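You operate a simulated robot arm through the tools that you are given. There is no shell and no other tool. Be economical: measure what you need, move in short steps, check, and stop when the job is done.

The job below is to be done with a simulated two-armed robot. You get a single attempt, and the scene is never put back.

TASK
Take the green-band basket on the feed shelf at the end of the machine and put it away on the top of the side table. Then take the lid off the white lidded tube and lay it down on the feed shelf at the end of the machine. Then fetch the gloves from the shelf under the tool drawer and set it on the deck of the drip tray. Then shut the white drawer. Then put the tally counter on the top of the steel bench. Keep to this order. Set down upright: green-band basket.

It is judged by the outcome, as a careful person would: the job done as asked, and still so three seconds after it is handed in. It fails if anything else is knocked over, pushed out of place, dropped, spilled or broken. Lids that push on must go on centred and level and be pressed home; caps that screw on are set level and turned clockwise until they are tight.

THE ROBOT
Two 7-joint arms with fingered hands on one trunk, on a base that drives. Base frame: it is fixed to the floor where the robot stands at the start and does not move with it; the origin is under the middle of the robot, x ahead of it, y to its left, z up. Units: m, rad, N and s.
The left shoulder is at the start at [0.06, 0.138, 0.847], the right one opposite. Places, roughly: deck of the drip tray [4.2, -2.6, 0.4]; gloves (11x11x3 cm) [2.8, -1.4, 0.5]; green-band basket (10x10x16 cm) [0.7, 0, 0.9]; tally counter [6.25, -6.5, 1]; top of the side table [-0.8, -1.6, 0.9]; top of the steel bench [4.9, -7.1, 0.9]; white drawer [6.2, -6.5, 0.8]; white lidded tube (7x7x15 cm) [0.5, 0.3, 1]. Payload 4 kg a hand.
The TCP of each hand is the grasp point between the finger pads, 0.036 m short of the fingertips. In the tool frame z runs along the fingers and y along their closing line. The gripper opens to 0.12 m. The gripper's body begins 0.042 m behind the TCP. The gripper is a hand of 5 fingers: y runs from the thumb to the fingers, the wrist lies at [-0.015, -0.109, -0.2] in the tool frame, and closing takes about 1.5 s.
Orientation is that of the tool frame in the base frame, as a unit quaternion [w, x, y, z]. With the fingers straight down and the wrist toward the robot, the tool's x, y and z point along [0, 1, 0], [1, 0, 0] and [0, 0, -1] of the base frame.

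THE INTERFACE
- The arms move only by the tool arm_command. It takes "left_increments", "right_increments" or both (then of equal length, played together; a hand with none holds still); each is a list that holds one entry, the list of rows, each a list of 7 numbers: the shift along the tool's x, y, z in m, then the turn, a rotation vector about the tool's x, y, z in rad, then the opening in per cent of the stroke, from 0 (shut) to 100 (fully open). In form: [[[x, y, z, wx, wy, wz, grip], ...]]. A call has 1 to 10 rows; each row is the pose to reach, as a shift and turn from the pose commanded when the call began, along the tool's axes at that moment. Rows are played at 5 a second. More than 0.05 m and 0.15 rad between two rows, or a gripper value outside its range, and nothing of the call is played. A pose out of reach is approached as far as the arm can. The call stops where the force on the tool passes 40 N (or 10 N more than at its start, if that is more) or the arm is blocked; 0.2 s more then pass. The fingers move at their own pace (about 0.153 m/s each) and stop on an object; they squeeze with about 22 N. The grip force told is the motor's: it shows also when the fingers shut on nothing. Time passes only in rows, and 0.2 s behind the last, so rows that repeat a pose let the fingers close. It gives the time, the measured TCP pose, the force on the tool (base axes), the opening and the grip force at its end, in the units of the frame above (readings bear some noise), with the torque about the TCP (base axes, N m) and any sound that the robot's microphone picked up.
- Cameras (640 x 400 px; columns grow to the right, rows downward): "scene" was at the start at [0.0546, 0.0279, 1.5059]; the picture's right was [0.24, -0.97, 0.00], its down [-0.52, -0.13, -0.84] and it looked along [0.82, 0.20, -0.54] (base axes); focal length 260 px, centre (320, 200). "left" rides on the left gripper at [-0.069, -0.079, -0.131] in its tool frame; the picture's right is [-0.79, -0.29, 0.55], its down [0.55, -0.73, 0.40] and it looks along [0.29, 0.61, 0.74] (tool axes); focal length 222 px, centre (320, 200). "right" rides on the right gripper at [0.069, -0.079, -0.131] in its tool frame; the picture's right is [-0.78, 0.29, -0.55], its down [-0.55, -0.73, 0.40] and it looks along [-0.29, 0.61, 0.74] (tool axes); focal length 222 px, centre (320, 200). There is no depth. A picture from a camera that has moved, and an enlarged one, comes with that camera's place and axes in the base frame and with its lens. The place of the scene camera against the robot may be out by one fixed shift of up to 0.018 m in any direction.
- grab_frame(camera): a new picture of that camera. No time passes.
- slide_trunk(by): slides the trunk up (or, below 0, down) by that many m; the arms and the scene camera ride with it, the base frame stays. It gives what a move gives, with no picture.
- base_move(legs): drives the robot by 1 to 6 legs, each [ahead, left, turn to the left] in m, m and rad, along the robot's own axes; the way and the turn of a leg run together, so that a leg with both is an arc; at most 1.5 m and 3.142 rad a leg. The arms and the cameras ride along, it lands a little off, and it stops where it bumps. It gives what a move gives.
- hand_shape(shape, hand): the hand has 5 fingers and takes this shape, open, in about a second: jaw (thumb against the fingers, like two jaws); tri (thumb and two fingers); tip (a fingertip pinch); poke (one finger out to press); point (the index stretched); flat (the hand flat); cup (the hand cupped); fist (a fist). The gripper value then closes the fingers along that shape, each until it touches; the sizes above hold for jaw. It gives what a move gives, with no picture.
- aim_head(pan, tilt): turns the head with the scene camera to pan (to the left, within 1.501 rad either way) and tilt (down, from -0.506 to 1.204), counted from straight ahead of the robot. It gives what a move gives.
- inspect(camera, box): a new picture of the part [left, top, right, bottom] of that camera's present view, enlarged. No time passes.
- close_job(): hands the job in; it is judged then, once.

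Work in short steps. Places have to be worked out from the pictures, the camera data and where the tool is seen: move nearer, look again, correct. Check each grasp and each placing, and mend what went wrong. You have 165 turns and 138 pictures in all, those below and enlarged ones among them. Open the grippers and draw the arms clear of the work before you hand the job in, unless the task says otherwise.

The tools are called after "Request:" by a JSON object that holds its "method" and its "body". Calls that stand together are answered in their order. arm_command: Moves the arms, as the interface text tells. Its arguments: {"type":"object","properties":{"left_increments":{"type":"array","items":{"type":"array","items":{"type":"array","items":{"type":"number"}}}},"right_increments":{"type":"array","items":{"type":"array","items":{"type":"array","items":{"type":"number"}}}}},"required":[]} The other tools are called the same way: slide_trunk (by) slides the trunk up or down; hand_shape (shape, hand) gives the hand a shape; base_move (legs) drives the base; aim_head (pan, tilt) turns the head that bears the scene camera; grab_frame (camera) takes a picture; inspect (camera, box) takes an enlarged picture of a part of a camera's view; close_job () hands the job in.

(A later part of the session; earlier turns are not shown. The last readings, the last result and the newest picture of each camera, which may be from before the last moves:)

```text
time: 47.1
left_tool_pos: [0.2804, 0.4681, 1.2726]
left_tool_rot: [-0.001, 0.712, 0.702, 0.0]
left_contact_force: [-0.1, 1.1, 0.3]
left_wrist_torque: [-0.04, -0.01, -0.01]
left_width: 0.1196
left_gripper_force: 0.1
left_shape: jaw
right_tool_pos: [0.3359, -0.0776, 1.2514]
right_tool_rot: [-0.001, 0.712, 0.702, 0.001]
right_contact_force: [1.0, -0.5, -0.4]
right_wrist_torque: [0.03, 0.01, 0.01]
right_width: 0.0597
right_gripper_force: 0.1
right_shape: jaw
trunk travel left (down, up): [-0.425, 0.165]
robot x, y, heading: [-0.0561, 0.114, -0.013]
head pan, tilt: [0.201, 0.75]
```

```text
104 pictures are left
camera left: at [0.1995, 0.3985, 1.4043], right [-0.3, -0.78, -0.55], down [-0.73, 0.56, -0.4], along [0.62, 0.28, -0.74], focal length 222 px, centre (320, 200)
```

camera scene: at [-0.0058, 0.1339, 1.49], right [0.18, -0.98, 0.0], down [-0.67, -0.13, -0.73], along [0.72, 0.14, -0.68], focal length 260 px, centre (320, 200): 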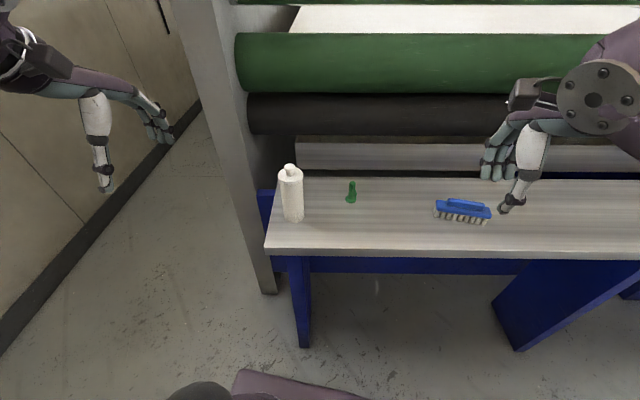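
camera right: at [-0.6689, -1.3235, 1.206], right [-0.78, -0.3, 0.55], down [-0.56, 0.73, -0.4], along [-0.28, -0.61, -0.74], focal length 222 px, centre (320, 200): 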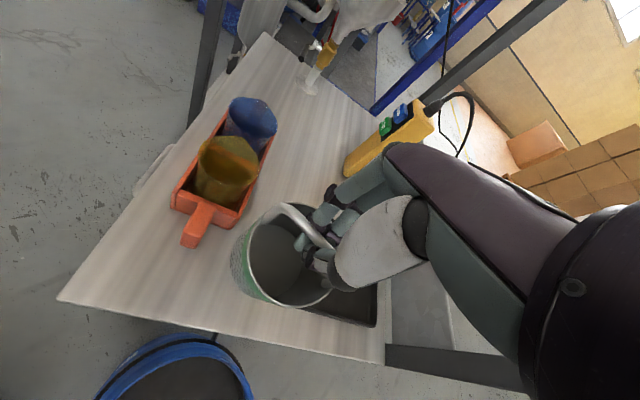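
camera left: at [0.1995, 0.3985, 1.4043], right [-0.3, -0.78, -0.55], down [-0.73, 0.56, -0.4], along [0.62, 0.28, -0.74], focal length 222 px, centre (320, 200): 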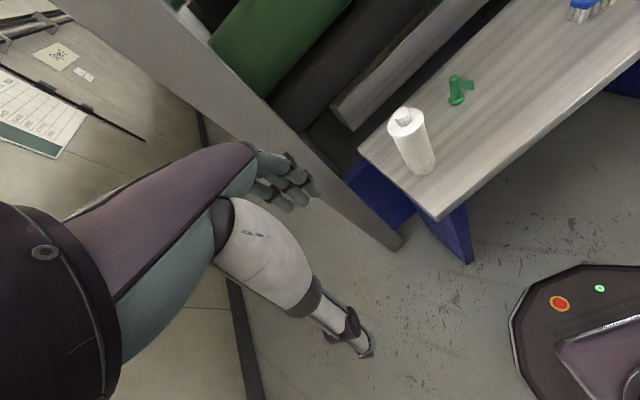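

Zooming in on the tube's lid in both views.

Request:
{"method": "inspect", "body": {"camera": "scene", "box": [250, 150, 370, 240]}}

Request:
{"method": "inspect", "body": {"camera": "left", "box": [360, 70, 500, 200]}}

```text
4.44 times, centred on (310, 195) of scene
camera zoom: at [-0.0058, 0.1339, 1.49], right [0.18, -0.98, 0.0], down [-0.67, -0.13, -0.73], along [0.72, 0.14, -0.68], focal length 1156 px, centre (364, 222)
```

zoom: 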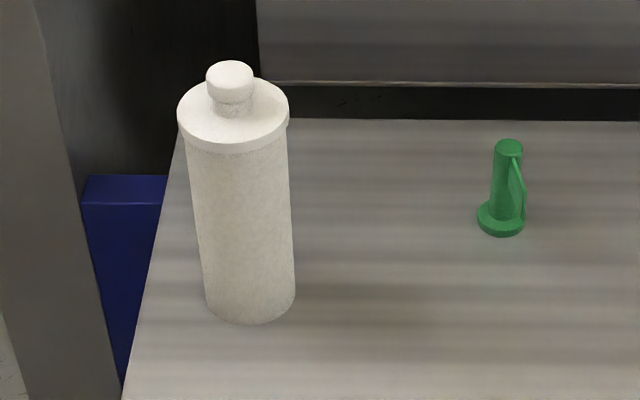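

```text
3.08 times, centred on (430, 135) of left
camera zoom: at [0.1995, 0.3985, 1.4043], right [-0.3, -0.78, -0.55], down [-0.73, 0.56, -0.4], along [0.62, 0.28, -0.74], focal length 684 px, centre (-18, 400)
```

zoom: 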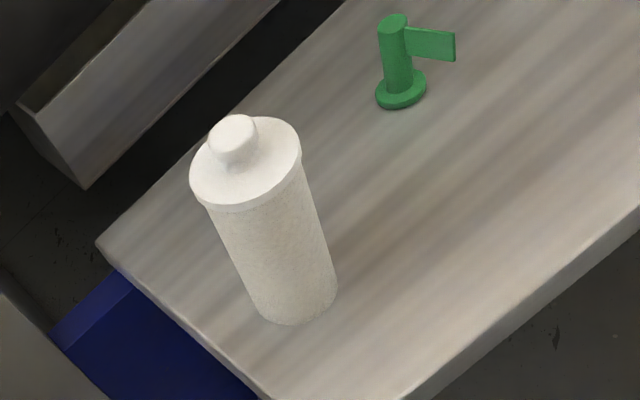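

The knob sits over the tube axis at about (0.518, 0.312), z ≈ 1.08. I'll bring the left hand above it and measure again.

Request:
{"method": "arm_command", "body": {"left_increments": [[[-0.025, 0.04, 0, 0, 0, 0, 70], [-0.05, 0.08, 0, 0, 0, 0, 70], [-0.075, 0.12, 0, 0, 0, 0, 70], [-0.1, 0.16, 0, 0, 0, 0, 70], [-0.125, 0.2, 0, 0, 0, 0, 70], [-0.152, 0.242, 0, 0, 0, 0, 70], [-0.152, 0.242, 0.04, 0, 0, 0, 70], [-0.152, 0.242, 0.08, 0, 0, 0, 70]]]}}

Request:
{"method": "inspect", "body": {"camera": "left", "box": [220, 160, 460, 320]}}

Request:
{"method": "inspect", "body": {"camera": "scene", "box": [230, 120, 380, 240]}}

```text
time: 48.9
left_tool_pos: [0.5216, 0.3121, 1.1924]
left_tool_rot: [0.0, 0.712, 0.702, -0.001]
left_contact_force: [0.2, 0.4, -0.4]
left_wrist_torque: [0.02, 0.02, -0.03]
left_width: 0.0842
left_gripper_force: 0.0
left_shape: jaw
right_tool_pos: [0.3367, -0.078, 1.2506]
right_tool_rot: [-0.001, 0.712, 0.702, -0.001]
right_contact_force: [0.5, 0.6, 0.6]
right_wrist_torque: [0.01, -0.04, -0.02]
right_width: 0.0598
right_gripper_force: 0.0
right_shape: jaw
trunk travel left (down, up): [-0.425, 0.165]
robot x, y, heading: [-0.0559, 0.1099, -0.017]
head pan, tilt: [0.201, 0.75]
```

```text
2.50 times, centred on (340, 240) of left
camera zoom: at [0.4403, 0.2423, 1.3239], right [-0.3, -0.78, -0.55], down [-0.73, 0.56, -0.4], along [0.62, 0.28, -0.74], focal length 555 px, centre (270, 100)
```

zoom: 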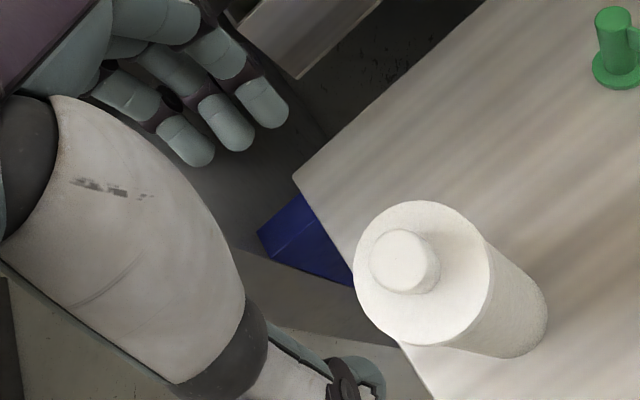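

```text
3.33 times, centred on (305, 180) of scene
camera zoom: at [-0.0053, 0.1339, 1.49], right [0.19, -0.98, 0.0], down [-0.67, -0.13, -0.73], along [0.72, 0.14, -0.68], focal length 867 px, centre (370, 267)
```

zoom: 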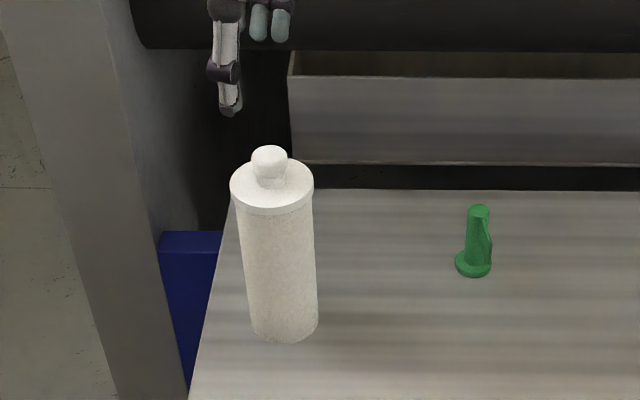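

The knob is at about (0.522, 0.306). I'll shift 6 mm to the right, lower to z ≈ 1.105 and look.

Request:
{"method": "arm_command", "body": {"left_increments": [[[-0.006, 0, 0.03, 0, 0, 0, 60], [-0.006, 0, 0.06, 0, 0, 0, 60], [-0.006, 0, 0.087, 0, 0, 0, 60]]]}}

Request:
{"method": "inspect", "body": {"camera": "left", "box": [220, 160, 460, 320]}}

Request:
{"method": "inspect", "body": {"camera": "scene", "box": [230, 120, 380, 240]}}

Request:
{"method": "inspect", "body": {"camera": "right", "box": [0, 0, 300, 200]}}

```text
time: 49.7
left_tool_pos: [0.5199, 0.3064, 1.1055]
left_tool_rot: [0.0, 0.712, 0.702, -0.001]
left_contact_force: [0.4, -0.4, -0.2]
left_wrist_torque: [0.01, 0.0, 0.02]
left_width: 0.0724
left_gripper_force: 0.0
left_shape: jaw
right_tool_pos: [0.3359, -0.0769, 1.2517]
right_tool_rot: [0.0, 0.712, 0.702, 0.001]
right_contact_force: [-1.0, -0.2, 0.1]
right_wrist_torque: [-0.02, -0.01, -0.02]
right_width: 0.0598
right_gripper_force: 0.1
right_shape: jaw
trunk travel left (down, up): [-0.425, 0.165]
robot x, y, heading: [-0.0594, 0.1159, -0.016]
head pan, tilt: [0.201, 0.75]
```

```text
2.50 times, centred on (340, 240) of left
camera zoom: at [0.439, 0.2373, 1.2366], right [-0.3, -0.78, -0.55], down [-0.73, 0.56, -0.4], along [0.62, 0.28, -0.74], focal length 555 px, centre (270, 100)
```

zoom: 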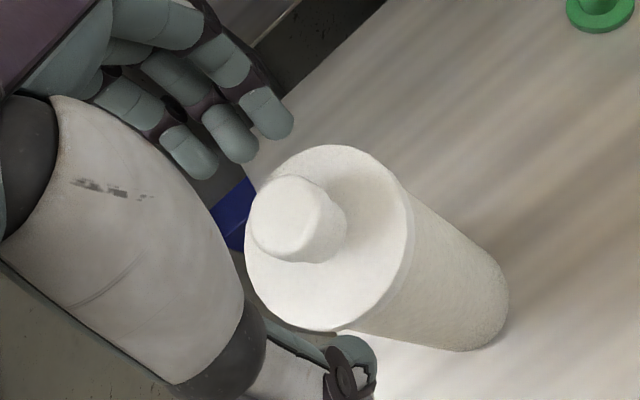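

```text
3.33 times, centred on (305, 180) of scene
camera zoom: at [-0.0056, 0.134, 1.49], right [0.19, -0.98, 0.0], down [-0.67, -0.13, -0.73], along [0.72, 0.14, -0.68], focal length 867 px, centre (370, 267)
```

zoom: 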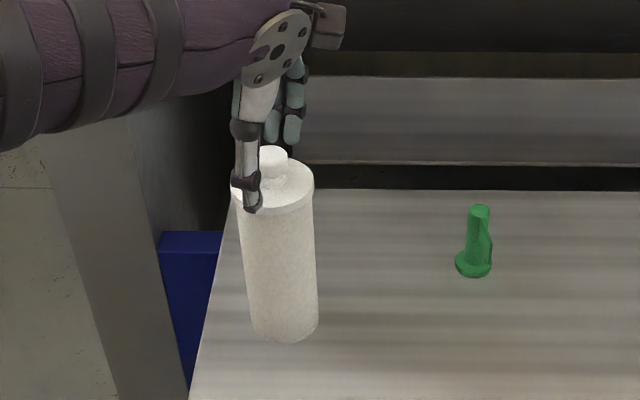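

```text
2.00 times, centred on (150, 100) of right
camera zoom: at [0.2583, -0.0064, 1.383], right [0.28, -0.79, 0.55], down [-0.74, -0.54, -0.4], along [0.61, -0.3, -0.74], focal length 444 px, centre (660, 400)
```

zoom: 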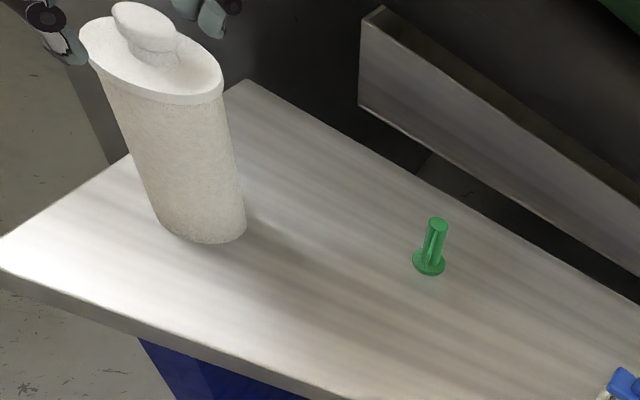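

Finger and thumb tips straddle the knob at the right height, and the left camera puts the knob top at (0.522, 0.306, 1.085). I'll close gently.

Request:
{"method": "arm_command", "body": {"left_increments": [[[0, 0.002, 0.004, 0, 0, 0, 40], [0, 0.002, 0.004, 0, 0, 0, 20], [0, 0.002, 0.004, 0, 0, 0, 0], [0, 0.002, 0.004, 0, 0, 0, 0], [0, 0.002, 0.004, 0, 0, 0, 0], [0, 0.002, 0.004, 0, 0, 0, 0]]]}}

Request:
{"method": "inspect", "body": {"camera": "left", "box": [220, 160, 460, 320]}}

Request:
{"method": "inspect", "body": {"camera": "right", "box": [0, 0, 200, 133]}}

```text
time: 51.1
left_tool_pos: [0.5198, 0.3062, 1.1024]
left_tool_rot: [0.0, 0.712, 0.702, 0.0]
left_contact_force: [0.9, 0.1, -1.4]
left_wrist_torque: [0.0, -0.02, 0.01]
left_width: 0.0199
left_gripper_force: 22.3
left_shape: jaw
right_tool_pos: [0.3354, -0.0758, 1.251]
right_tool_rot: [0.0, 0.712, 0.702, -0.001]
right_contact_force: [0.2, -0.5, 0.4]
right_wrist_torque: [-0.01, -0.02, 0.01]
right_width: 0.0599
right_gripper_force: 0.0
right_shape: jaw
trunk travel left (down, up): [-0.425, 0.165]
robot x, y, heading: [-0.0543, 0.1166, -0.015]
head pan, tilt: [0.201, 0.75]
```

```text
2.50 times, centred on (340, 240) of left
camera zoom: at [0.4409, 0.237, 1.233], right [-0.3, -0.78, -0.55], down [-0.73, 0.56, -0.4], along [0.62, 0.28, -0.74], focal length 555 px, centre (270, 100)
```

zoom: 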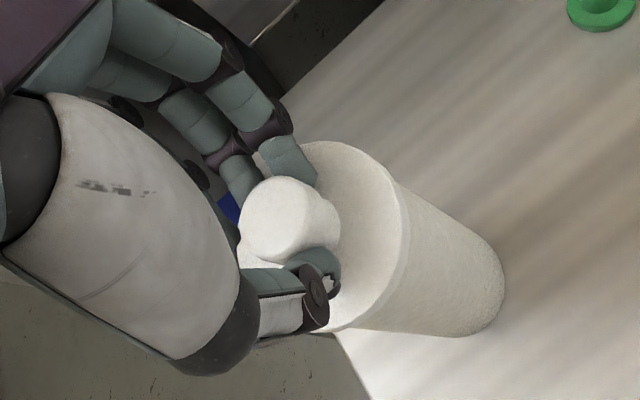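

```text
3.01 times, centred on (100, 66) of right
camera zoom: at [0.2582, -0.0064, 1.383], right [0.28, -0.79, 0.55], down [-0.74, -0.54, -0.4], along [0.61, -0.29, -0.74], focal length 668 px, centre (982, 602)
```

zoom: 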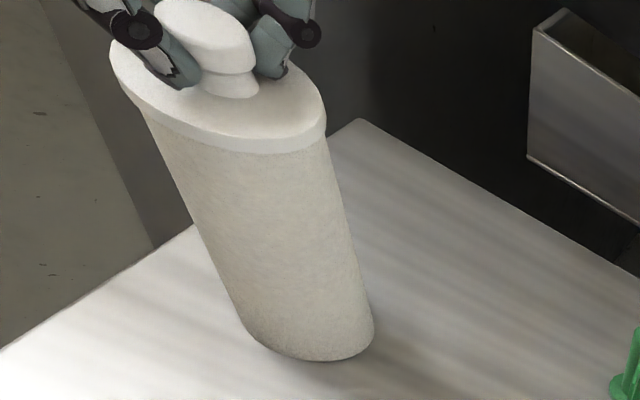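

The fingers have the knob's neck (width 2 cm). I'll lift slowly and check whether only the lid rises.

Request:
{"method": "arm_command", "body": {"left_increments": [[[0, 0, -0.005, 0, 0, 0, 0], [0, 0, -0.01, 0, 0, 0, 0], [0, 0, -0.015, 0, 0, 0, 0], [0, 0, -0.02, 0, 0, 0, 0], [0, 0, -0.025, 0, 0, 0, 0]]]}}

Request:
{"method": "inspect", "body": {"camera": "right", "box": [0, 0, 200, 133]}}

Request:
{"method": "inspect", "body": {"camera": "scene", "box": [230, 120, 380, 240]}}

```text
time: 52.3
left_tool_pos: [0.5218, 0.3056, 1.1276]
left_tool_rot: [0.0, 0.712, 0.702, -0.001]
left_contact_force: [0.2, -0.2, -0.8]
left_wrist_torque: [-0.02, -0.02, 0.0]
left_width: 0.0197
left_gripper_force: 22.1
left_shape: jaw
right_tool_pos: [0.3356, -0.0769, 1.2511]
right_tool_rot: [0.0, 0.712, 0.702, 0.0]
right_contact_force: [-0.4, -0.4, 0.3]
right_wrist_torque: [-0.01, 0.0, 0.02]
right_width: 0.0596
right_gripper_force: 0.0
right_shape: jaw
trunk travel left (down, up): [-0.425, 0.165]
robot x, y, heading: [-0.0532, 0.1166, -0.013]
head pan, tilt: [0.201, 0.75]
```

```text
3.01 times, centred on (100, 66) of right
camera zoom: at [0.2582, -0.0065, 1.383], right [0.28, -0.79, 0.55], down [-0.74, -0.54, -0.4], along [0.61, -0.29, -0.74], focal length 668 px, centre (982, 602)
```

zoom: 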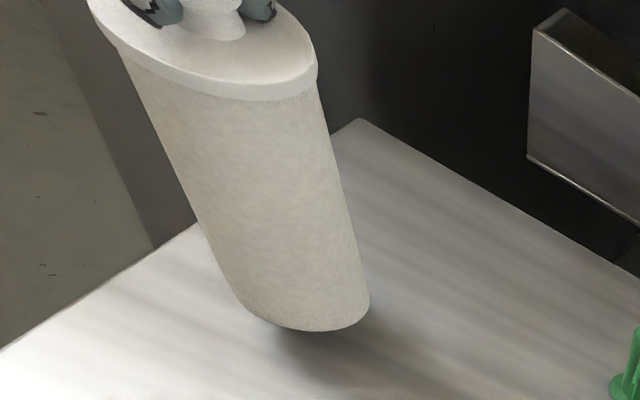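

```text
3.33 times, centred on (305, 180) of scene
camera zoom: at [-0.0057, 0.1339, 1.4899], right [0.19, -0.98, 0.0], down [-0.67, -0.13, -0.73], along [0.72, 0.14, -0.68], focal length 867 px, centre (370, 267)
```

zoom: 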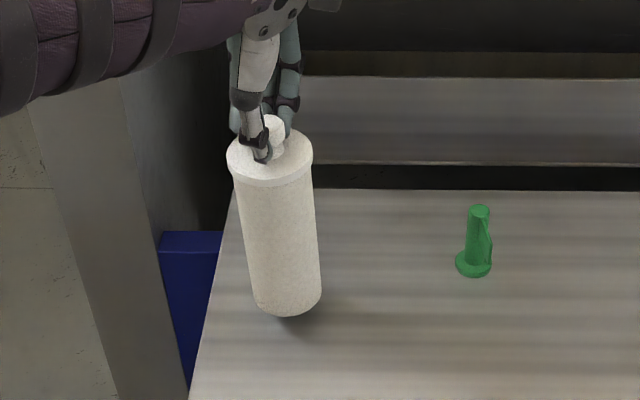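

The whole tube came up, so the lid is a friction fit and the body must be held. I'll lower it back onto its spot while the right hand starts turning so its fingers point sideways.

Request:
{"method": "arm_command", "body": {"left_increments": [[[0, 0, 0.008, 0, 0, 0, 0], [0, 0, 0.016, 0, 0, 0, 0], [0, 0, 0.021, 0, 0, 0, 0], [0, 0, 0.025, 0, 0, 0, 0], [0, 0, 0.025, 0, 0, 0, 0], [0, 0, 0.025, 0, 0, 0, 0], [0, 0, 0.025, 0, 0, 0, 0], [0, 0, 0.025, 0, 0, 0, 0], [0, 0, 0.025, 0, 0, 0, 0], [0, 0, 0.025, 0, 0, 0, 0]]], "right_increments": [[[0, 0, 0, 0, 0.14, 0, 100], [0, 0, 0, 0, 0.28, 0, 100], [0, 0, 0, 0, 0.42, 0, 100], [0, 0, 0, 0, 0.56, 0, 100], [0, 0, 0, 0, 0.7, 0, 100], [0, 0, 0, 0, 0.84, 0, 100], [0, 0, 0, 0, 0.98, 0, 100], [0, 0, 0, 0, 1.12, 0, 100], [0, 0, 0, 0, 1.26, 0, 100], [0, 0, 0, 0, 1.4, 0, 100]]]}}

Request:
{"method": "grab_frame", "body": {"camera": "scene"}}

Request:
{"method": "grab_frame", "body": {"camera": "right"}}

```text
time: 54.5
left_tool_pos: [0.5221, 0.3066, 1.1028]
left_tool_rot: [0.0, 0.713, 0.702, 0.001]
left_contact_force: [-0.1, 0.8, -0.2]
left_wrist_torque: [-0.01, -0.01, 0.01]
left_width: 0.0199
left_gripper_force: 22.0
left_shape: jaw
right_tool_pos: [0.3351, -0.0779, 1.2525]
right_tool_rot: [-0.454, 0.544, 0.536, 0.459]
right_contact_force: [-0.9, 0.9, -0.1]
right_wrist_torque: [-0.01, -0.01, -0.01]
right_width: 0.1198
right_gripper_force: 0.0
right_shape: jaw
trunk travel left (down, up): [-0.425, 0.165]
robot x, y, heading: [-0.0545, 0.1121, -0.011]
head pan, tilt: [0.201, 0.75]
```

```text
92 pictures are left
camera scene: at [-0.0056, 0.1336, 1.49], right [0.19, -0.98, 0.0], down [-0.67, -0.13, -0.73], along [0.72, 0.14, -0.68], focal length 260 px, centre (320, 200)
```

scene: 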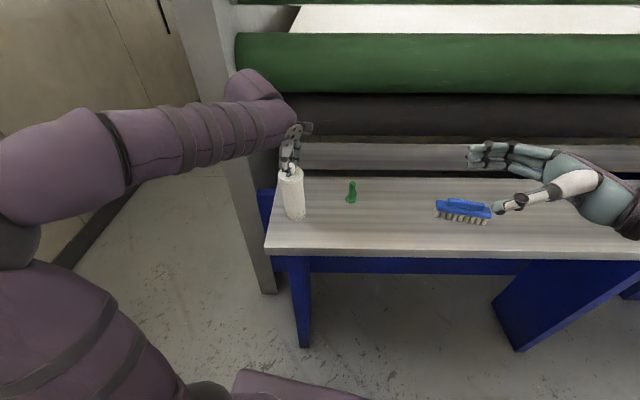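

```text
91 pictures are left
camera right: at [0.2553, -0.194, 1.3425], right [0.28, -0.67, -0.68], down [-0.73, 0.31, -0.61], along [0.62, 0.67, -0.41], focal length 222 px, centre (320, 200)
```

right: 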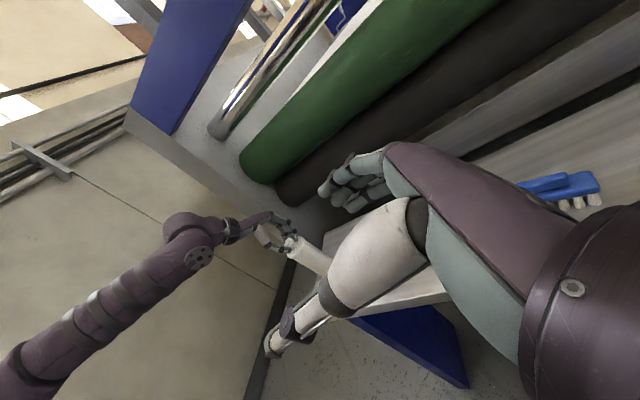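

The tube is back down. I'll finish the right hand's turn and bring it to the tube's right at body height, keeping clear of the green peg.

Request:
{"method": "arm_command", "body": {"right_increments": [[[-0.015, 0.0264, 0.0226, 0, 0.1, 0, 85], [-0.03, 0.0528, 0.0452, 0, 0.17, 0, 85], [-0.045, 0.0792, 0.0678, 0, 0.17, 0, 85], [-0.06, 0.1056, 0.0904, 0, 0.17, 0, 85], [-0.075, 0.132, 0.113, 0, 0.17, 0, 85], [-0.09, 0.1584, 0.1356, 0, 0.17, 0, 85], [-0.1046, 0.185, 0.158, 0, 0.17, 0, 85], [-0.145, 0.185, 0.178, 0, 0.17, 0, 85], [-0.185, 0.185, 0.198, 0, 0.17, 0, 85], [-0.223, 0.185, 0.219, 0, 0.17, 0, 85]]]}}

Request:
{"method": "grab_frame", "body": {"camera": "right"}}

Request:
{"method": "grab_frame", "body": {"camera": "scene"}}

```text
time: 56.7
left_tool_pos: [0.522, 0.3064, 1.1015]
left_tool_rot: [0.0, 0.712, 0.702, 0.0]
left_contact_force: [0.0, 0.3, -1.0]
left_wrist_torque: [0.01, 0.03, -0.01]
left_width: 0.0196
left_gripper_force: 21.9
left_shape: jaw
right_tool_pos: [0.5243, 0.0986, 0.9947]
right_tool_rot: [-0.496, 0.504, 0.496, 0.504]
right_contact_force: [0.4, -0.4, -0.7]
right_wrist_torque: [-0.01, 0.01, 0.02]
right_width: 0.1021
right_gripper_force: 0.1
right_shape: jaw
trunk travel left (down, up): [-0.425, 0.165]
robot x, y, heading: [-0.0525, 0.1099, -0.015]
head pan, tilt: [0.201, 0.75]
```

```text
90 pictures are left
camera right: at [0.4429, -0.0315, 1.0653], right [0.28, -0.55, -0.78], down [-0.73, 0.41, -0.55], along [0.62, 0.73, -0.29], focal length 222 px, centre (320, 200)
```

right: 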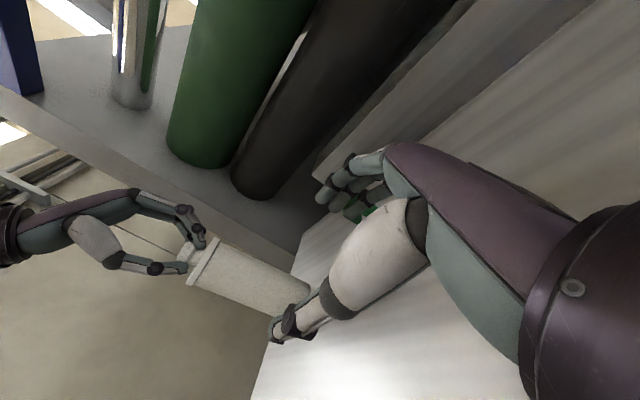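

```text
89 pictures are left
camera scene: at [-0.005, 0.1339, 1.49], right [0.19, -0.98, 0.0], down [-0.67, -0.13, -0.73], along [0.72, 0.14, -0.68], focal length 260 px, centre (320, 200)
```

scene: 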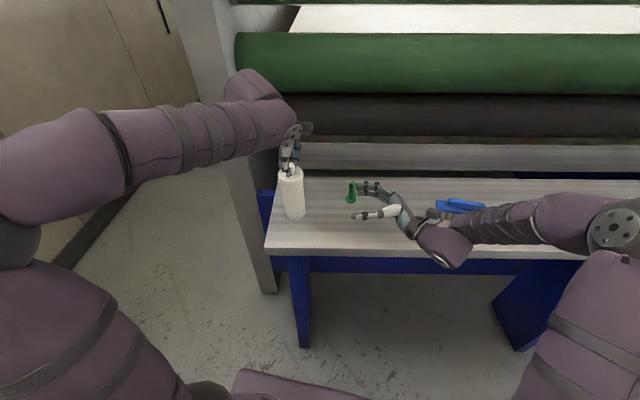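

The fingers appear close to the green peg, so I'll zoom in before advancing.

Request:
{"method": "inspect", "body": {"camera": "scene", "box": [270, 150, 420, 250]}}

Request:
{"method": "inspect", "body": {"camera": "right", "box": [170, 130, 420, 350]}}

```text
4.00 times, centred on (345, 200) of scene
camera zoom: at [-0.005, 0.1339, 1.49], right [0.19, -0.98, 0.0], down [-0.67, -0.13, -0.73], along [0.72, 0.14, -0.68], focal length 1041 px, centre (220, 200)
```

zoom: 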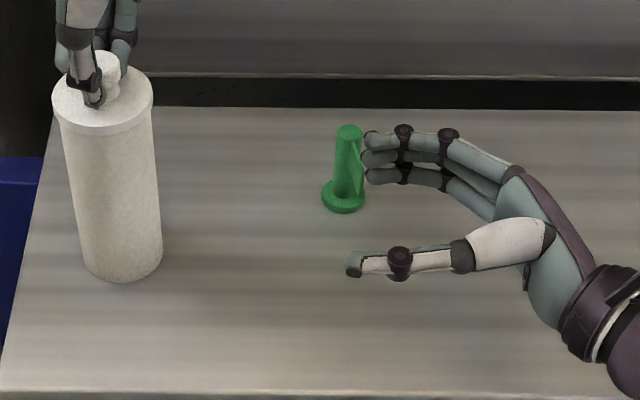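

```text
1.82 times, centred on (295, 240) of right
camera zoom: at [0.4429, -0.0315, 1.0653], right [0.28, -0.55, -0.78], down [-0.73, 0.41, -0.55], along [0.62, 0.73, -0.29], focal length 404 px, centre (366, 127)
```

zoom: 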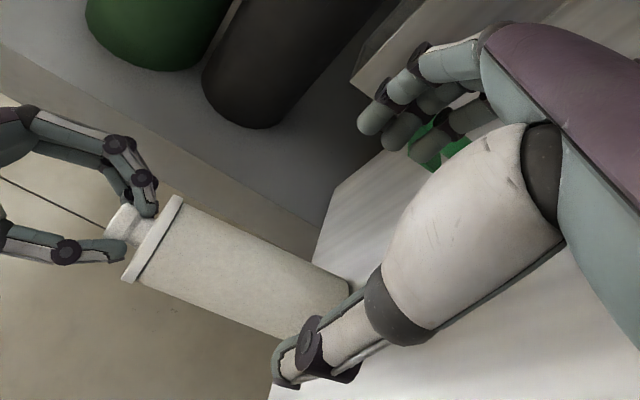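

The peg reaches up to about z = 0.97 and its flag points toward my lower finger. I'll raise 4 cm, narrow slightly, and advance above it.

Request:
{"method": "arm_command", "body": {"right_increments": [[[0.02, -0.008, 0, 0, 0, 0, 78], [0.04, -0.008, 0, 0, 0, 0, 78], [0.04, -0.008, 0.04, 0, 0, 0, 78], [0.04, -0.008, 0.08, 0, 0, 0, 78], [0.04, -0.007, 0.12, 0, 0, 0, 78]]]}}

Request:
{"method": "inspect", "body": {"camera": "scene", "box": [270, 150, 420, 250]}}

Request:
{"method": "inspect", "body": {"camera": "right", "box": [170, 130, 420, 350]}}

```text
time: 57.9
left_tool_pos: [0.5213, 0.3079, 1.102]
left_tool_rot: [0.0, 0.712, 0.702, -0.001]
left_contact_force: [-0.1, 0.7, -1.2]
left_wrist_torque: [0.02, 0.0, -0.01]
left_width: 0.0197
left_gripper_force: 22.3
left_shape: jaw
right_tool_pos: [0.5171, 0.218, 1.0354]
right_tool_rot: [-0.496, 0.504, 0.497, 0.503]
right_contact_force: [-0.2, -0.1, -0.2]
right_wrist_torque: [-0.03, 0.01, 0.0]
right_width: 0.0939
right_gripper_force: 0.0
right_shape: jaw
trunk travel left (down, up): [-0.425, 0.165]
robot x, y, heading: [-0.0579, 0.114, -0.012]
head pan, tilt: [0.201, 0.75]
```

```text
4.00 times, centred on (345, 200) of scene
camera zoom: at [-0.0055, 0.1345, 1.4899], right [0.19, -0.98, 0.0], down [-0.67, -0.13, -0.73], along [0.72, 0.14, -0.68], focal length 1041 px, centre (220, 200)
```

zoom: 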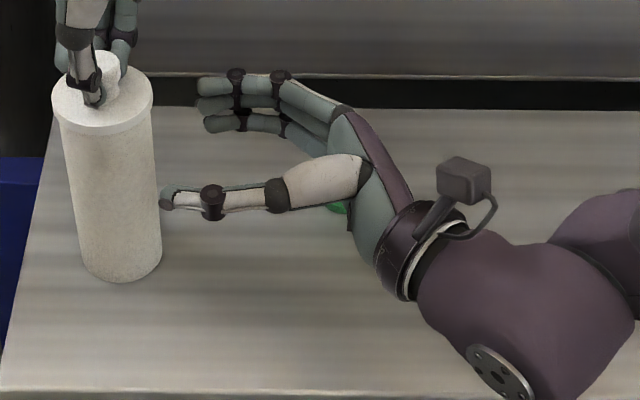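

```text
1.82 times, centred on (295, 240) of right
camera zoom: at [0.4371, 0.0886, 1.1048], right [0.28, -0.55, -0.78], down [-0.73, 0.41, -0.55], along [0.62, 0.73, -0.29], focal length 404 px, centre (366, 127)
```

zoom: 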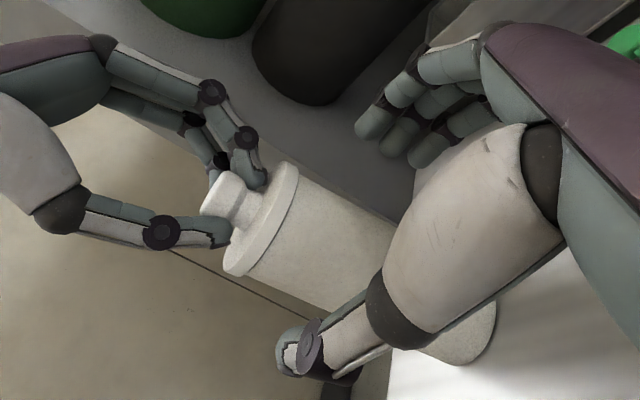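

Thumb and fingers straddle the tube's line evenly, and the peg lies well outside the palm. I'll lower 2.7 cm, then advance around the body.

Request:
{"method": "arm_command", "body": {"right_increments": [[[-0.014, 0.003, 0, 0, 0, 0, 78], [-0.027, 0.003, 0, 0, 0, 0, 78], [-0.027, 0.003, 0.02, 0, 0, 0, 78], [-0.027, 0.003, 0.04, 0, 0, 0, 78], [-0.027, 0.003, 0.06, 0, 0, 0, 78], [-0.027, 0.003, 0.08, 0, 0, 0, 78]]]}}

Request:
{"method": "inspect", "body": {"camera": "scene", "box": [240, 140, 390, 240]}}

Request:
{"method": "inspect", "body": {"camera": "right", "box": [170, 130, 420, 350]}}

```text
time: 59.3
left_tool_pos: [0.5225, 0.3059, 1.1017]
left_tool_rot: [0.001, 0.712, 0.702, 0.0]
left_contact_force: [-0.6, 0.1, -1.6]
left_wrist_torque: [-0.02, 0.03, 0.0]
left_width: 0.0196
left_gripper_force: 22.1
left_shape: jaw
right_tool_pos: [0.5215, 0.2987, 1.0067]
right_tool_rot: [-0.496, 0.504, 0.497, 0.503]
right_contact_force: [-0.6, 0.4, -0.1]
right_wrist_torque: [0.03, -0.01, 0.0]
right_width: 0.0939
right_gripper_force: 0.0
right_shape: jaw
trunk travel left (down, up): [-0.425, 0.165]
robot x, y, heading: [-0.054, 0.1122, -0.013]
head pan, tilt: [0.201, 0.75]
```

```text
4.00 times, centred on (315, 190) of scene
camera zoom: at [-0.0055, 0.1343, 1.4899], right [0.19, -0.98, 0.0], down [-0.67, -0.13, -0.73], along [0.72, 0.14, -0.68], focal length 1041 px, centre (340, 240)
```

zoom: 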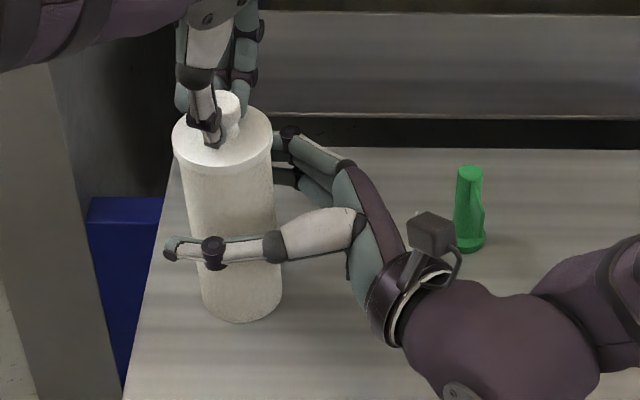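

```text
1.82 times, centred on (295, 240) of right
camera zoom: at [0.4417, 0.1688, 1.0767], right [0.28, -0.55, -0.78], down [-0.73, 0.41, -0.55], along [0.62, 0.73, -0.29], focal length 404 px, centre (366, 127)
```

zoom: 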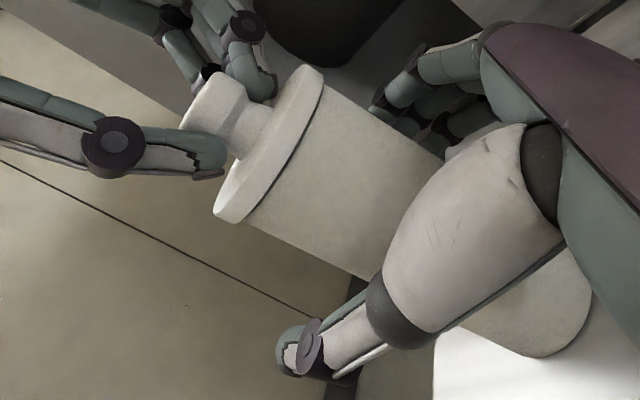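

The body lies between the right hand's thumb and fingers, clear of the lid. I'll close the right hand.

Request:
{"method": "arm_command", "body": {"right_increments": [[[0, 0, 0, 0, 0, 0, 65], [0, 0, 0, 0, 0, 0, 50], [0, 0, 0, 0, 0, 0, 35], [0, 0, 0, 0, 0, 0, 10], [0, 0, 0, 0, 0, 0, 0], [0, 0, 0, 0, 0, 0, 0]]]}}

Request:
{"method": "inspect", "body": {"camera": "scene", "box": [240, 140, 390, 240]}}

```text
time: 60.7
left_tool_pos: [0.5218, 0.3066, 1.103]
left_tool_rot: [0.0, 0.712, 0.702, 0.0]
left_contact_force: [1.1, -0.9, 0.7]
left_wrist_torque: [-0.07, -0.01, -0.08]
left_width: 0.0197
left_gripper_force: 21.6
left_shape: jaw
right_tool_pos: [0.5222, 0.2978, 1.0062]
right_tool_rot: [-0.496, 0.504, 0.496, 0.503]
right_contact_force: [-0.7, 1.5, -1.8]
right_wrist_torque: [-0.11, -0.07, 0.09]
right_width: 0.037
right_gripper_force: 22.2
right_shape: jaw
trunk travel left (down, up): [-0.425, 0.165]
robot x, y, heading: [-0.0589, 0.1149, -0.008]
head pan, tilt: [0.201, 0.75]
```

```text
4.00 times, centred on (315, 190) of scene
camera zoom: at [-0.0056, 0.134, 1.4899], right [0.19, -0.98, 0.0], down [-0.67, -0.13, -0.73], along [0.72, 0.14, -0.68], focal length 1041 px, centre (340, 240)
```

zoom: 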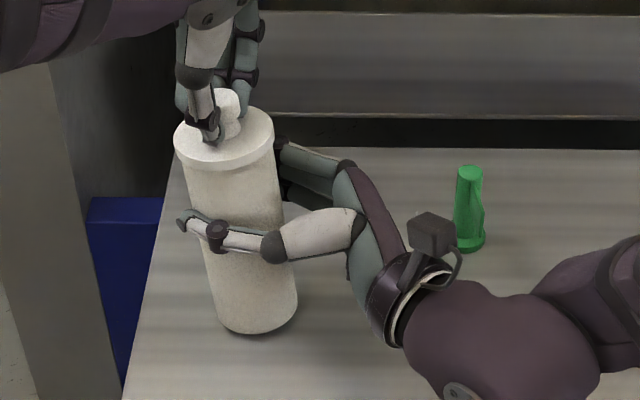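

The body is wrapped by the right hand and tilted only a touch. I'll pull the lid straight up with the left.

Request:
{"method": "arm_command", "body": {"left_increments": [[[0, 0, -0.006, 0, 0, 0, 0], [0, 0, -0.012, 0, 0, 0, 0], [0, 0, -0.018, 0, 0, 0, 0], [0, 0, -0.026, 0, 0, 0, 0], [0, 0, -0.036, 0, 0, 0, 0], [0, 0, -0.05, 0, 0, 0, 0]]]}}

Request:
{"method": "inspect", "body": {"camera": "scene", "box": [240, 120, 390, 240]}}

```text
time: 62.1
left_tool_pos: [0.5224, 0.3051, 1.1525]
left_tool_rot: [-0.001, 0.712, 0.702, 0.0]
left_contact_force: [0.5, -0.5, 0.5]
left_wrist_torque: [0.01, 0.01, -0.02]
left_width: 0.0191
left_gripper_force: 22.6
left_shape: jaw
right_tool_pos: [0.5212, 0.2981, 1.0066]
right_tool_rot: [-0.496, 0.504, 0.497, 0.502]
right_contact_force: [0.0, -0.7, 0.0]
right_wrist_torque: [-0.01, 0.02, 0.02]
right_width: 0.0344
right_gripper_force: 21.9
right_shape: jaw
trunk travel left (down, up): [-0.425, 0.165]
robot x, y, heading: [-0.0557, 0.1097, -0.014]
head pan, tilt: [0.201, 0.75]
heard: snap
```

```text
3.33 times, centred on (315, 180) of scene
camera zoom: at [-0.0057, 0.134, 1.4899], right [0.19, -0.98, 0.0], down [-0.67, -0.13, -0.73], along [0.72, 0.14, -0.68], focal length 867 px, centre (337, 267)
```

zoom: 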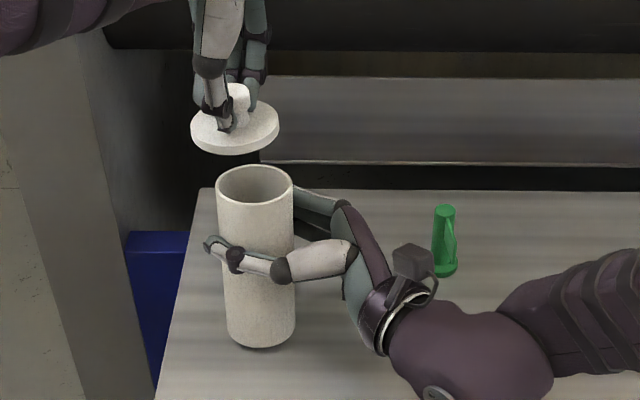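

A snap was heard and the lid is off, with the tube standing. I'll lift the lid higher and release the tube with the right hand.

Request:
{"method": "arm_command", "body": {"left_increments": [[[0, 0, -0.03, 0, 0, 0, 0], [0, 0, -0.06, 0, 0, 0, 0], [0, 0, -0.08, 0, 0, 0, 0], [0, 0, -0.08, 0, 0, 0, 0], [0, 0, -0.08, 0, 0, 0, 0], [0, 0, -0.08, 0, 0, 0, 0]]], "right_increments": [[[0, 0, 0, 0, 0, 0, 10], [0, 0, 0, 0, 0, 0, 30], [0, 0, 0, 0, 0, 0, 45], [0, 0, 0, 0, 0, 0, 60], [0, 0, 0, 0, 0, 0, 78], [0, 0, 0, 0, 0, 0, 78]]]}}

Request:
{"method": "inspect", "body": {"camera": "scene", "box": [240, 120, 390, 240]}}

Request:
{"method": "inspect", "body": {"camera": "right", "box": [170, 130, 420, 350]}}

```text
time: 63.5
left_tool_pos: [0.5213, 0.3058, 1.2305]
left_tool_rot: [0.0, 0.712, 0.702, 0.0]
left_contact_force: [0.8, -0.2, -0.1]
left_wrist_torque: [0.0, 0.02, 0.01]
left_width: 0.0191
left_gripper_force: 22.1
left_shape: jaw
right_tool_pos: [0.5217, 0.2995, 1.0078]
right_tool_rot: [-0.496, 0.503, 0.498, 0.503]
right_contact_force: [-0.2, 0.7, -0.1]
right_wrist_torque: [-0.03, -0.02, -0.01]
right_width: 0.0935
right_gripper_force: 0.1
right_shape: jaw
trunk travel left (down, up): [-0.425, 0.165]
robot x, y, heading: [-0.0587, 0.1147, -0.011]
head pan, tilt: [0.201, 0.75]
```

```text
3.33 times, centred on (315, 180) of scene
camera zoom: at [-0.0056, 0.134, 1.4899], right [0.19, -0.98, 0.0], down [-0.67, -0.13, -0.73], along [0.72, 0.14, -0.68], focal length 867 px, centre (337, 267)
```

zoom: 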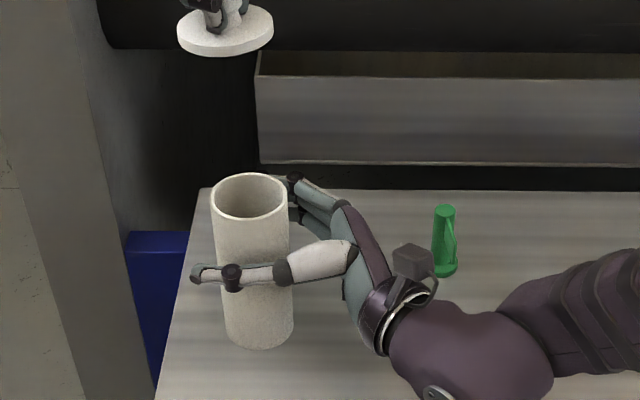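

```text
1.82 times, centred on (295, 240) of right
camera zoom: at [0.4416, 0.1683, 1.0767], right [0.28, -0.55, -0.78], down [-0.73, 0.41, -0.55], along [0.62, 0.73, -0.29], focal length 404 px, centre (366, 127)
```

zoom: 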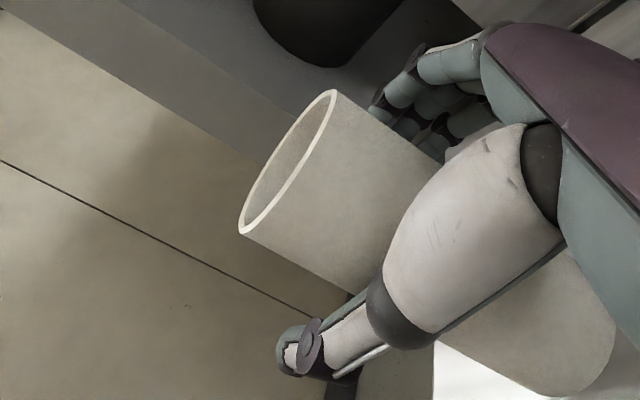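

The tube stands free. I'll retract the right hand backwards, then up over the peg.

Request:
{"method": "arm_command", "body": {"right_increments": [[[0, 0, -0.03, 0, 0, 0, 78], [0, 0, -0.06, 0, 0, 0, 78], [0, 0, -0.085, 0, 0, 0, 78], [0.03, 0, -0.085, 0, 0, 0, 78], [0.06, 0, -0.1, 0, 0, 0, 78], [0.09, 0, -0.14, 0, 0, 0, 78], [0.12, -0.02, -0.18, 0, 0, 0, 78], [0.15, -0.05, -0.21, 0, 0, 0, 78], [0.18, -0.08, -0.24, 0, 0, 0, 78], [0.2, -0.11, -0.27, 0, 0, 0, 78]]]}}

Request:
{"method": "arm_command", "body": {"right_increments": [[[0, -0.02, -0.03, 0, -0.14, 0, 60], [0, -0.04, -0.06, 0, -0.28, 0, 60], [0, -0.06, -0.09, 0, -0.42, 0, 60], [0, -0.08, -0.11, 0, -0.56, 0, 60], [0.01, -0.08, -0.11, 0, -0.7, 0, 60], [0.02, -0.08, -0.11, 0, -0.84, 0, 60], [0.03, -0.08, -0.11, 0, -0.98, 0, 60], [0.04, -0.08, -0.11, 0, -1.12, 0, 60], [0.05, -0.08, -0.11, 0, -1.26, 0, 60], [0.05, -0.08, -0.11, 0, -1.4, 0, 60]]]}}

Request:
{"method": "grab_frame", "body": {"camera": "scene"}}

Request:
{"method": "grab_frame", "body": {"camera": "left"}}

```text
refused: row 7 steps farther than a row can; nothing moved
```

```text
time: 65.7
left_tool_pos: [0.5206, 0.3074, 1.2309]
left_tool_rot: [0.002, 0.712, 0.702, -0.001]
left_contact_force: [0.4, 0.3, -0.3]
left_wrist_torque: [0.02, 0.0, 0.01]
left_width: 0.0193
left_gripper_force: 22.0
left_shape: jaw
right_tool_pos: [0.4408, 0.1871, 1.0602]
right_tool_rot: [-0.063, 0.71, 0.698, 0.062]
right_contact_force: [-0.4, -0.3, -0.9]
right_wrist_torque: [-0.03, -0.06, -0.01]
right_width: 0.0721
right_gripper_force: 0.1
right_shape: jaw
right hand out of reach, approached as far as the arm can: row 5, 6
trunk travel left (down, up): [-0.425, 0.165]
robot x, y, heading: [-0.0528, 0.1149, -0.014]
head pan, tilt: [0.201, 0.75]
```

```text
78 pictures are left
camera scene: at [-0.0062, 0.1347, 1.49], right [0.19, -0.98, 0.0], down [-0.67, -0.13, -0.73], along [0.72, 0.14, -0.68], focal length 260 px, centre (320, 200)
```

scene: 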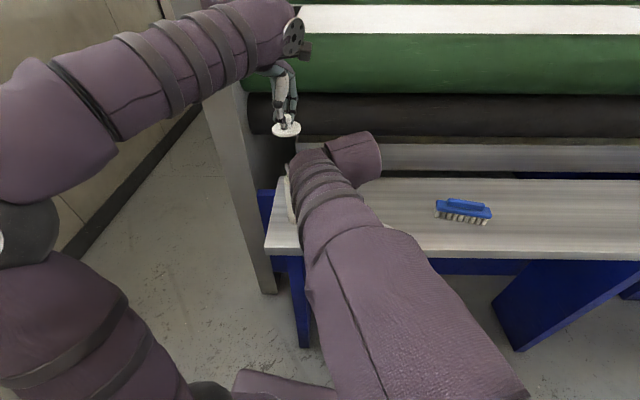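

```text
77 pictures are left
camera left: at [0.4411, 0.2374, 1.3632], right [-0.3, -0.78, -0.55], down [-0.73, 0.56, -0.4], along [0.62, 0.28, -0.74], focal length 222 px, centre (320, 200)
```

left: 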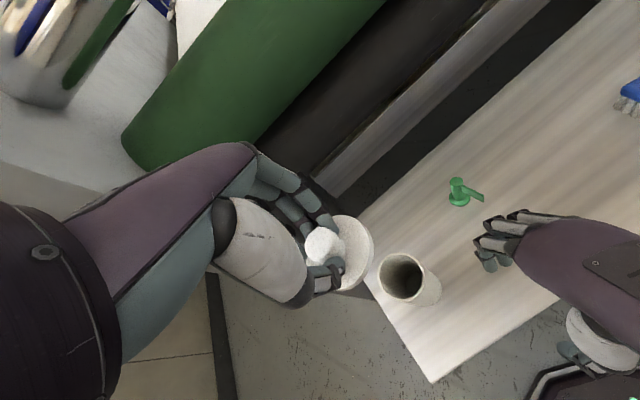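

The first call was refused yet the second ran; I should not have batched them. Fortunately the tube and peg still stand. I'll raise the right hand straight up and away to the right.

Request:
{"method": "arm_command", "body": {"right_increments": [[[0, 0, -0.04, 0, 0, 0, 60], [0, 0, -0.08, 0, 0, 0, 60], [0, 0, -0.12, 0, 0, 0, 60], [0, 0, -0.16, 0, 0, 0, 60], [-0.04, -0.01, -0.18, 0, 0, 0, 60], [-0.08, -0.02, -0.18, 0, 0, 0, 60], [-0.12, -0.04, -0.18, 0, -0.1, 0, 60], [-0.16, -0.06, -0.18, 0, -0.17, 0, 60], [-0.2, -0.08, -0.18, 0, -0.17, 0, 60], [-0.24, -0.1, -0.18, 0, -0.17, 0, 60]]]}}

Request:
{"method": "grab_frame", "body": {"camera": "scene"}}

```text
time: 67.9
left_tool_pos: [0.5209, 0.305, 1.2323]
left_tool_rot: [0.0, 0.712, 0.702, 0.0]
left_contact_force: [0.4, -0.9, -0.7]
left_wrist_torque: [-0.01, -0.01, 0.02]
left_width: 0.0192
left_gripper_force: 22.1
left_shape: jaw
right_tool_pos: [0.3357, -0.0774, 1.1968]
right_tool_rot: [0.001, 0.712, 0.703, 0.001]
right_contact_force: [0.5, -0.8, -0.8]
right_wrist_torque: [-0.01, 0.01, 0.02]
right_width: 0.0721
right_gripper_force: 0.1
right_shape: jaw
trunk travel left (down, up): [-0.425, 0.165]
robot x, y, heading: [-0.0582, 0.1123, -0.016]
head pan, tilt: [0.201, 0.75]
```

```text
76 pictures are left
camera scene: at [-0.006, 0.1336, 1.49], right [0.19, -0.98, 0.0], down [-0.67, -0.13, -0.73], along [0.72, 0.14, -0.68], focal length 260 px, centre (320, 200)
```

scene: 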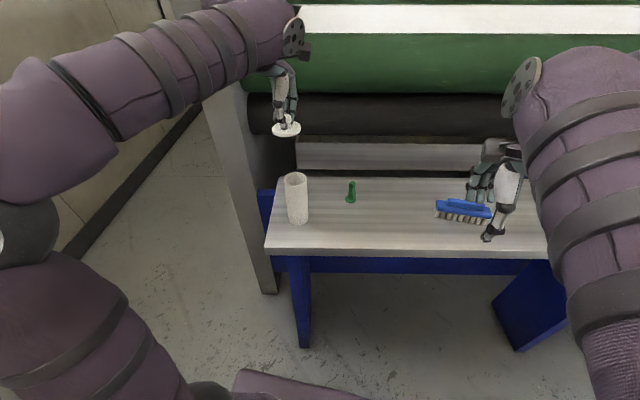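

All standing. I'll carry the lid over the free area at about (0.56, 0.05) and start lowering it.

Request:
{"method": "arm_command", "body": {"left_increments": [[[-0.045, 0.01, 0, 0, 0, 0, 0], [-0.09, 0.02, 0, 0, 0, 0, 0], [-0.135, 0.03, 0, 0, 0, 0, 0], [-0.18, 0.04, 0, 0, 0, 0, 0], [-0.22, 0.043, 0, 0, 0, 0, 0], [-0.255, 0.043, 0.02, 0, 0, 0, 0], [-0.255, 0.043, 0.065, 0, 0, 0, 0], [-0.255, 0.043, 0.11, 0, 0, 0, 0], [-0.255, 0.043, 0.155, 0, 0, 0, 0], [-0.255, 0.043, 0.2, 0, 0, 0, 0]]]}}

Request:
{"method": "grab_frame", "body": {"camera": "scene"}}

Request:
{"method": "grab_frame", "body": {"camera": "left"}}

```text
time: 70.1
left_tool_pos: [0.5589, 0.0514, 1.0318]
left_tool_rot: [0.0, 0.712, 0.702, -0.001]
left_contact_force: [-0.2, 0.6, 0.2]
left_wrist_torque: [0.01, -0.03, -0.02]
left_width: 0.019
left_gripper_force: 22.4
left_shape: jaw
right_tool_pos: [0.3376, -0.0752, 1.1964]
right_tool_rot: [0.0, 0.712, 0.702, 0.0]
right_contact_force: [0.5, -0.7, 0.4]
right_wrist_torque: [0.02, 0.03, 0.0]
right_width: 0.072
right_gripper_force: 0.0
right_shape: jaw
trunk travel left (down, up): [-0.425, 0.165]
robot x, y, heading: [-0.0593, 0.1069, -0.013]
head pan, tilt: [0.201, 0.75]
```

```text
75 pictures are left
camera scene: at [-0.0054, 0.1338, 1.49], right [0.19, -0.98, 0.0], down [-0.67, -0.13, -0.73], along [0.72, 0.14, -0.68], focal length 260 px, centre (320, 200)
```

scene: 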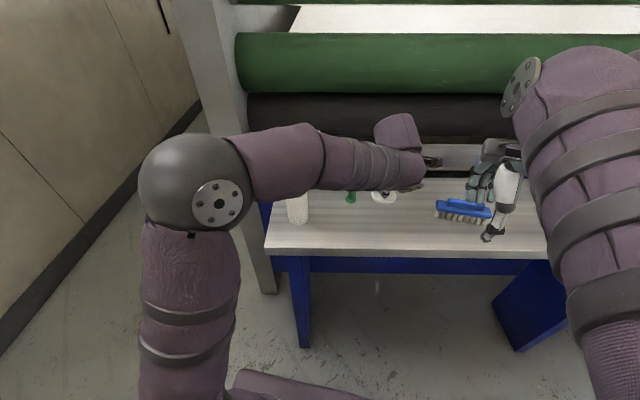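

```text
74 pictures are left
camera left: at [0.4806, -0.0184, 1.1626], right [-0.3, -0.78, -0.55], down [-0.73, 0.56, -0.4], along [0.62, 0.28, -0.74], focal length 222 px, centre (320, 200)
```

left: 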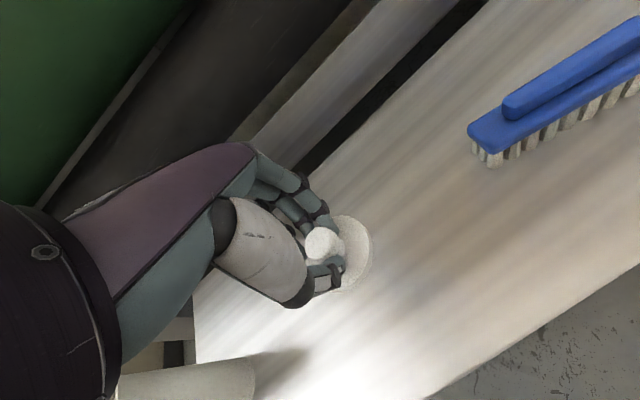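

Lowering slowly toward the shelf; the lid should touch at around TCP z ≈ 0.955.

Request:
{"method": "arm_command", "body": {"left_increments": [[[0, 0, 0.03, 0, 0, 0, 0], [0, 0, 0.055, 0, 0, 0, 0], [0, 0, 0.065, 0, 0, 0, 0], [0, 0, 0.072, 0, 0, 0, 0]]]}}

Request:
{"method": "inspect", "body": {"camera": "left", "box": [220, 160, 460, 320]}}

Request:
{"method": "inspect", "body": {"camera": "right", "box": [100, 60, 400, 260]}}

```text
time: 71.1
left_tool_pos: [0.5611, 0.0489, 0.9584]
left_tool_rot: [-0.001, 0.712, 0.702, 0.0]
left_contact_force: [1.1, -0.1, 1.7]
left_wrist_torque: [0.02, 0.02, 0.0]
left_width: 0.0185
left_gripper_force: 21.6
left_shape: jaw
right_tool_pos: [0.3365, -0.0758, 1.1972]
right_tool_rot: [0.0, 0.712, 0.702, 0.0]
right_contact_force: [0.3, 0.7, -0.2]
right_wrist_torque: [-0.01, 0.04, 0.0]
right_width: 0.072
right_gripper_force: 0.1
right_shape: jaw
trunk travel left (down, up): [-0.425, 0.165]
robot x, y, heading: [-0.0549, 0.1116, -0.012]
head pan, tilt: [0.201, 0.75]
```

```text
2.50 times, centred on (340, 240) of left
camera zoom: at [0.4807, -0.0191, 1.0907], right [-0.3, -0.78, -0.55], down [-0.73, 0.56, -0.4], along [0.62, 0.28, -0.74], focal length 555 px, centre (270, 100)
```

zoom: 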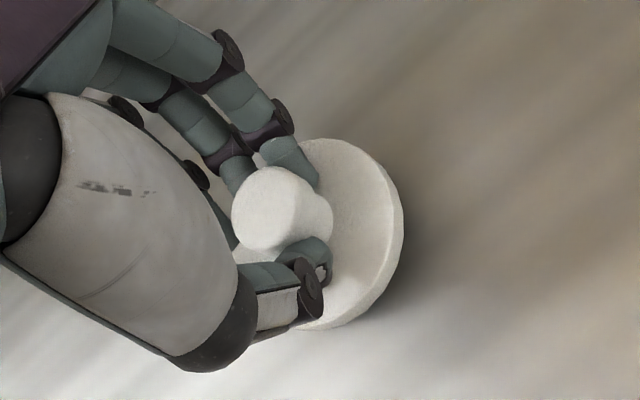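

```text
2.00 times, centred on (250, 160) of right
camera zoom: at [0.2587, -0.005, 1.3272], right [0.28, -0.79, 0.55], down [-0.74, -0.54, -0.4], along [0.61, -0.29, -0.74], focal length 444 px, centre (460, 280)
```

zoom: 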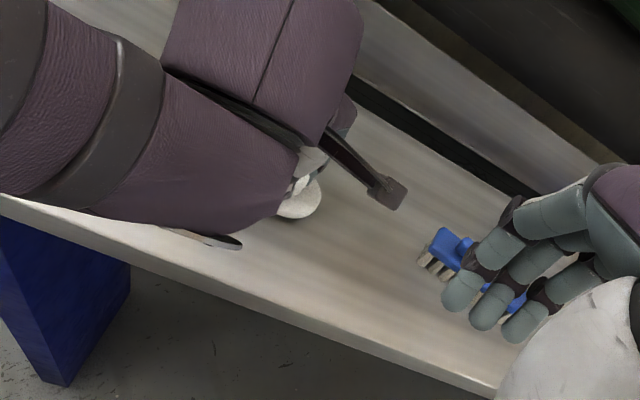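

Contact is just beginning (1.7 N). I'll press 3 mm more and check.

Request:
{"method": "arm_command", "body": {"left_increments": [[[0, 0, 0.002, 0, 0, 0, 0], [0, 0, 0.004, 0, 0, 0, 0], [0, 0, 0.004, 0, 0, 0, 0]]]}}

```text
time: 71.9
left_tool_pos: [0.5602, 0.0503, 0.956]
left_tool_rot: [-0.001, 0.712, 0.702, 0.0]
left_contact_force: [-0.5, -0.1, -0.5]
left_wrist_torque: [-0.01, 0.0, 0.04]
left_width: 0.0186
left_gripper_force: 22.0
left_shape: jaw
right_tool_pos: [0.3371, -0.0766, 1.1953]
right_tool_rot: [0.0, 0.712, 0.702, 0.001]
right_contact_force: [-0.2, -1.2, 0.0]
right_wrist_torque: [0.02, -0.02, -0.01]
right_width: 0.0722
right_gripper_force: 0.0
right_shape: jaw
trunk travel left (down, up): [-0.425, 0.165]
robot x, y, heading: [-0.0542, 0.1086, -0.011]
head pan, tilt: [0.201, 0.75]
```

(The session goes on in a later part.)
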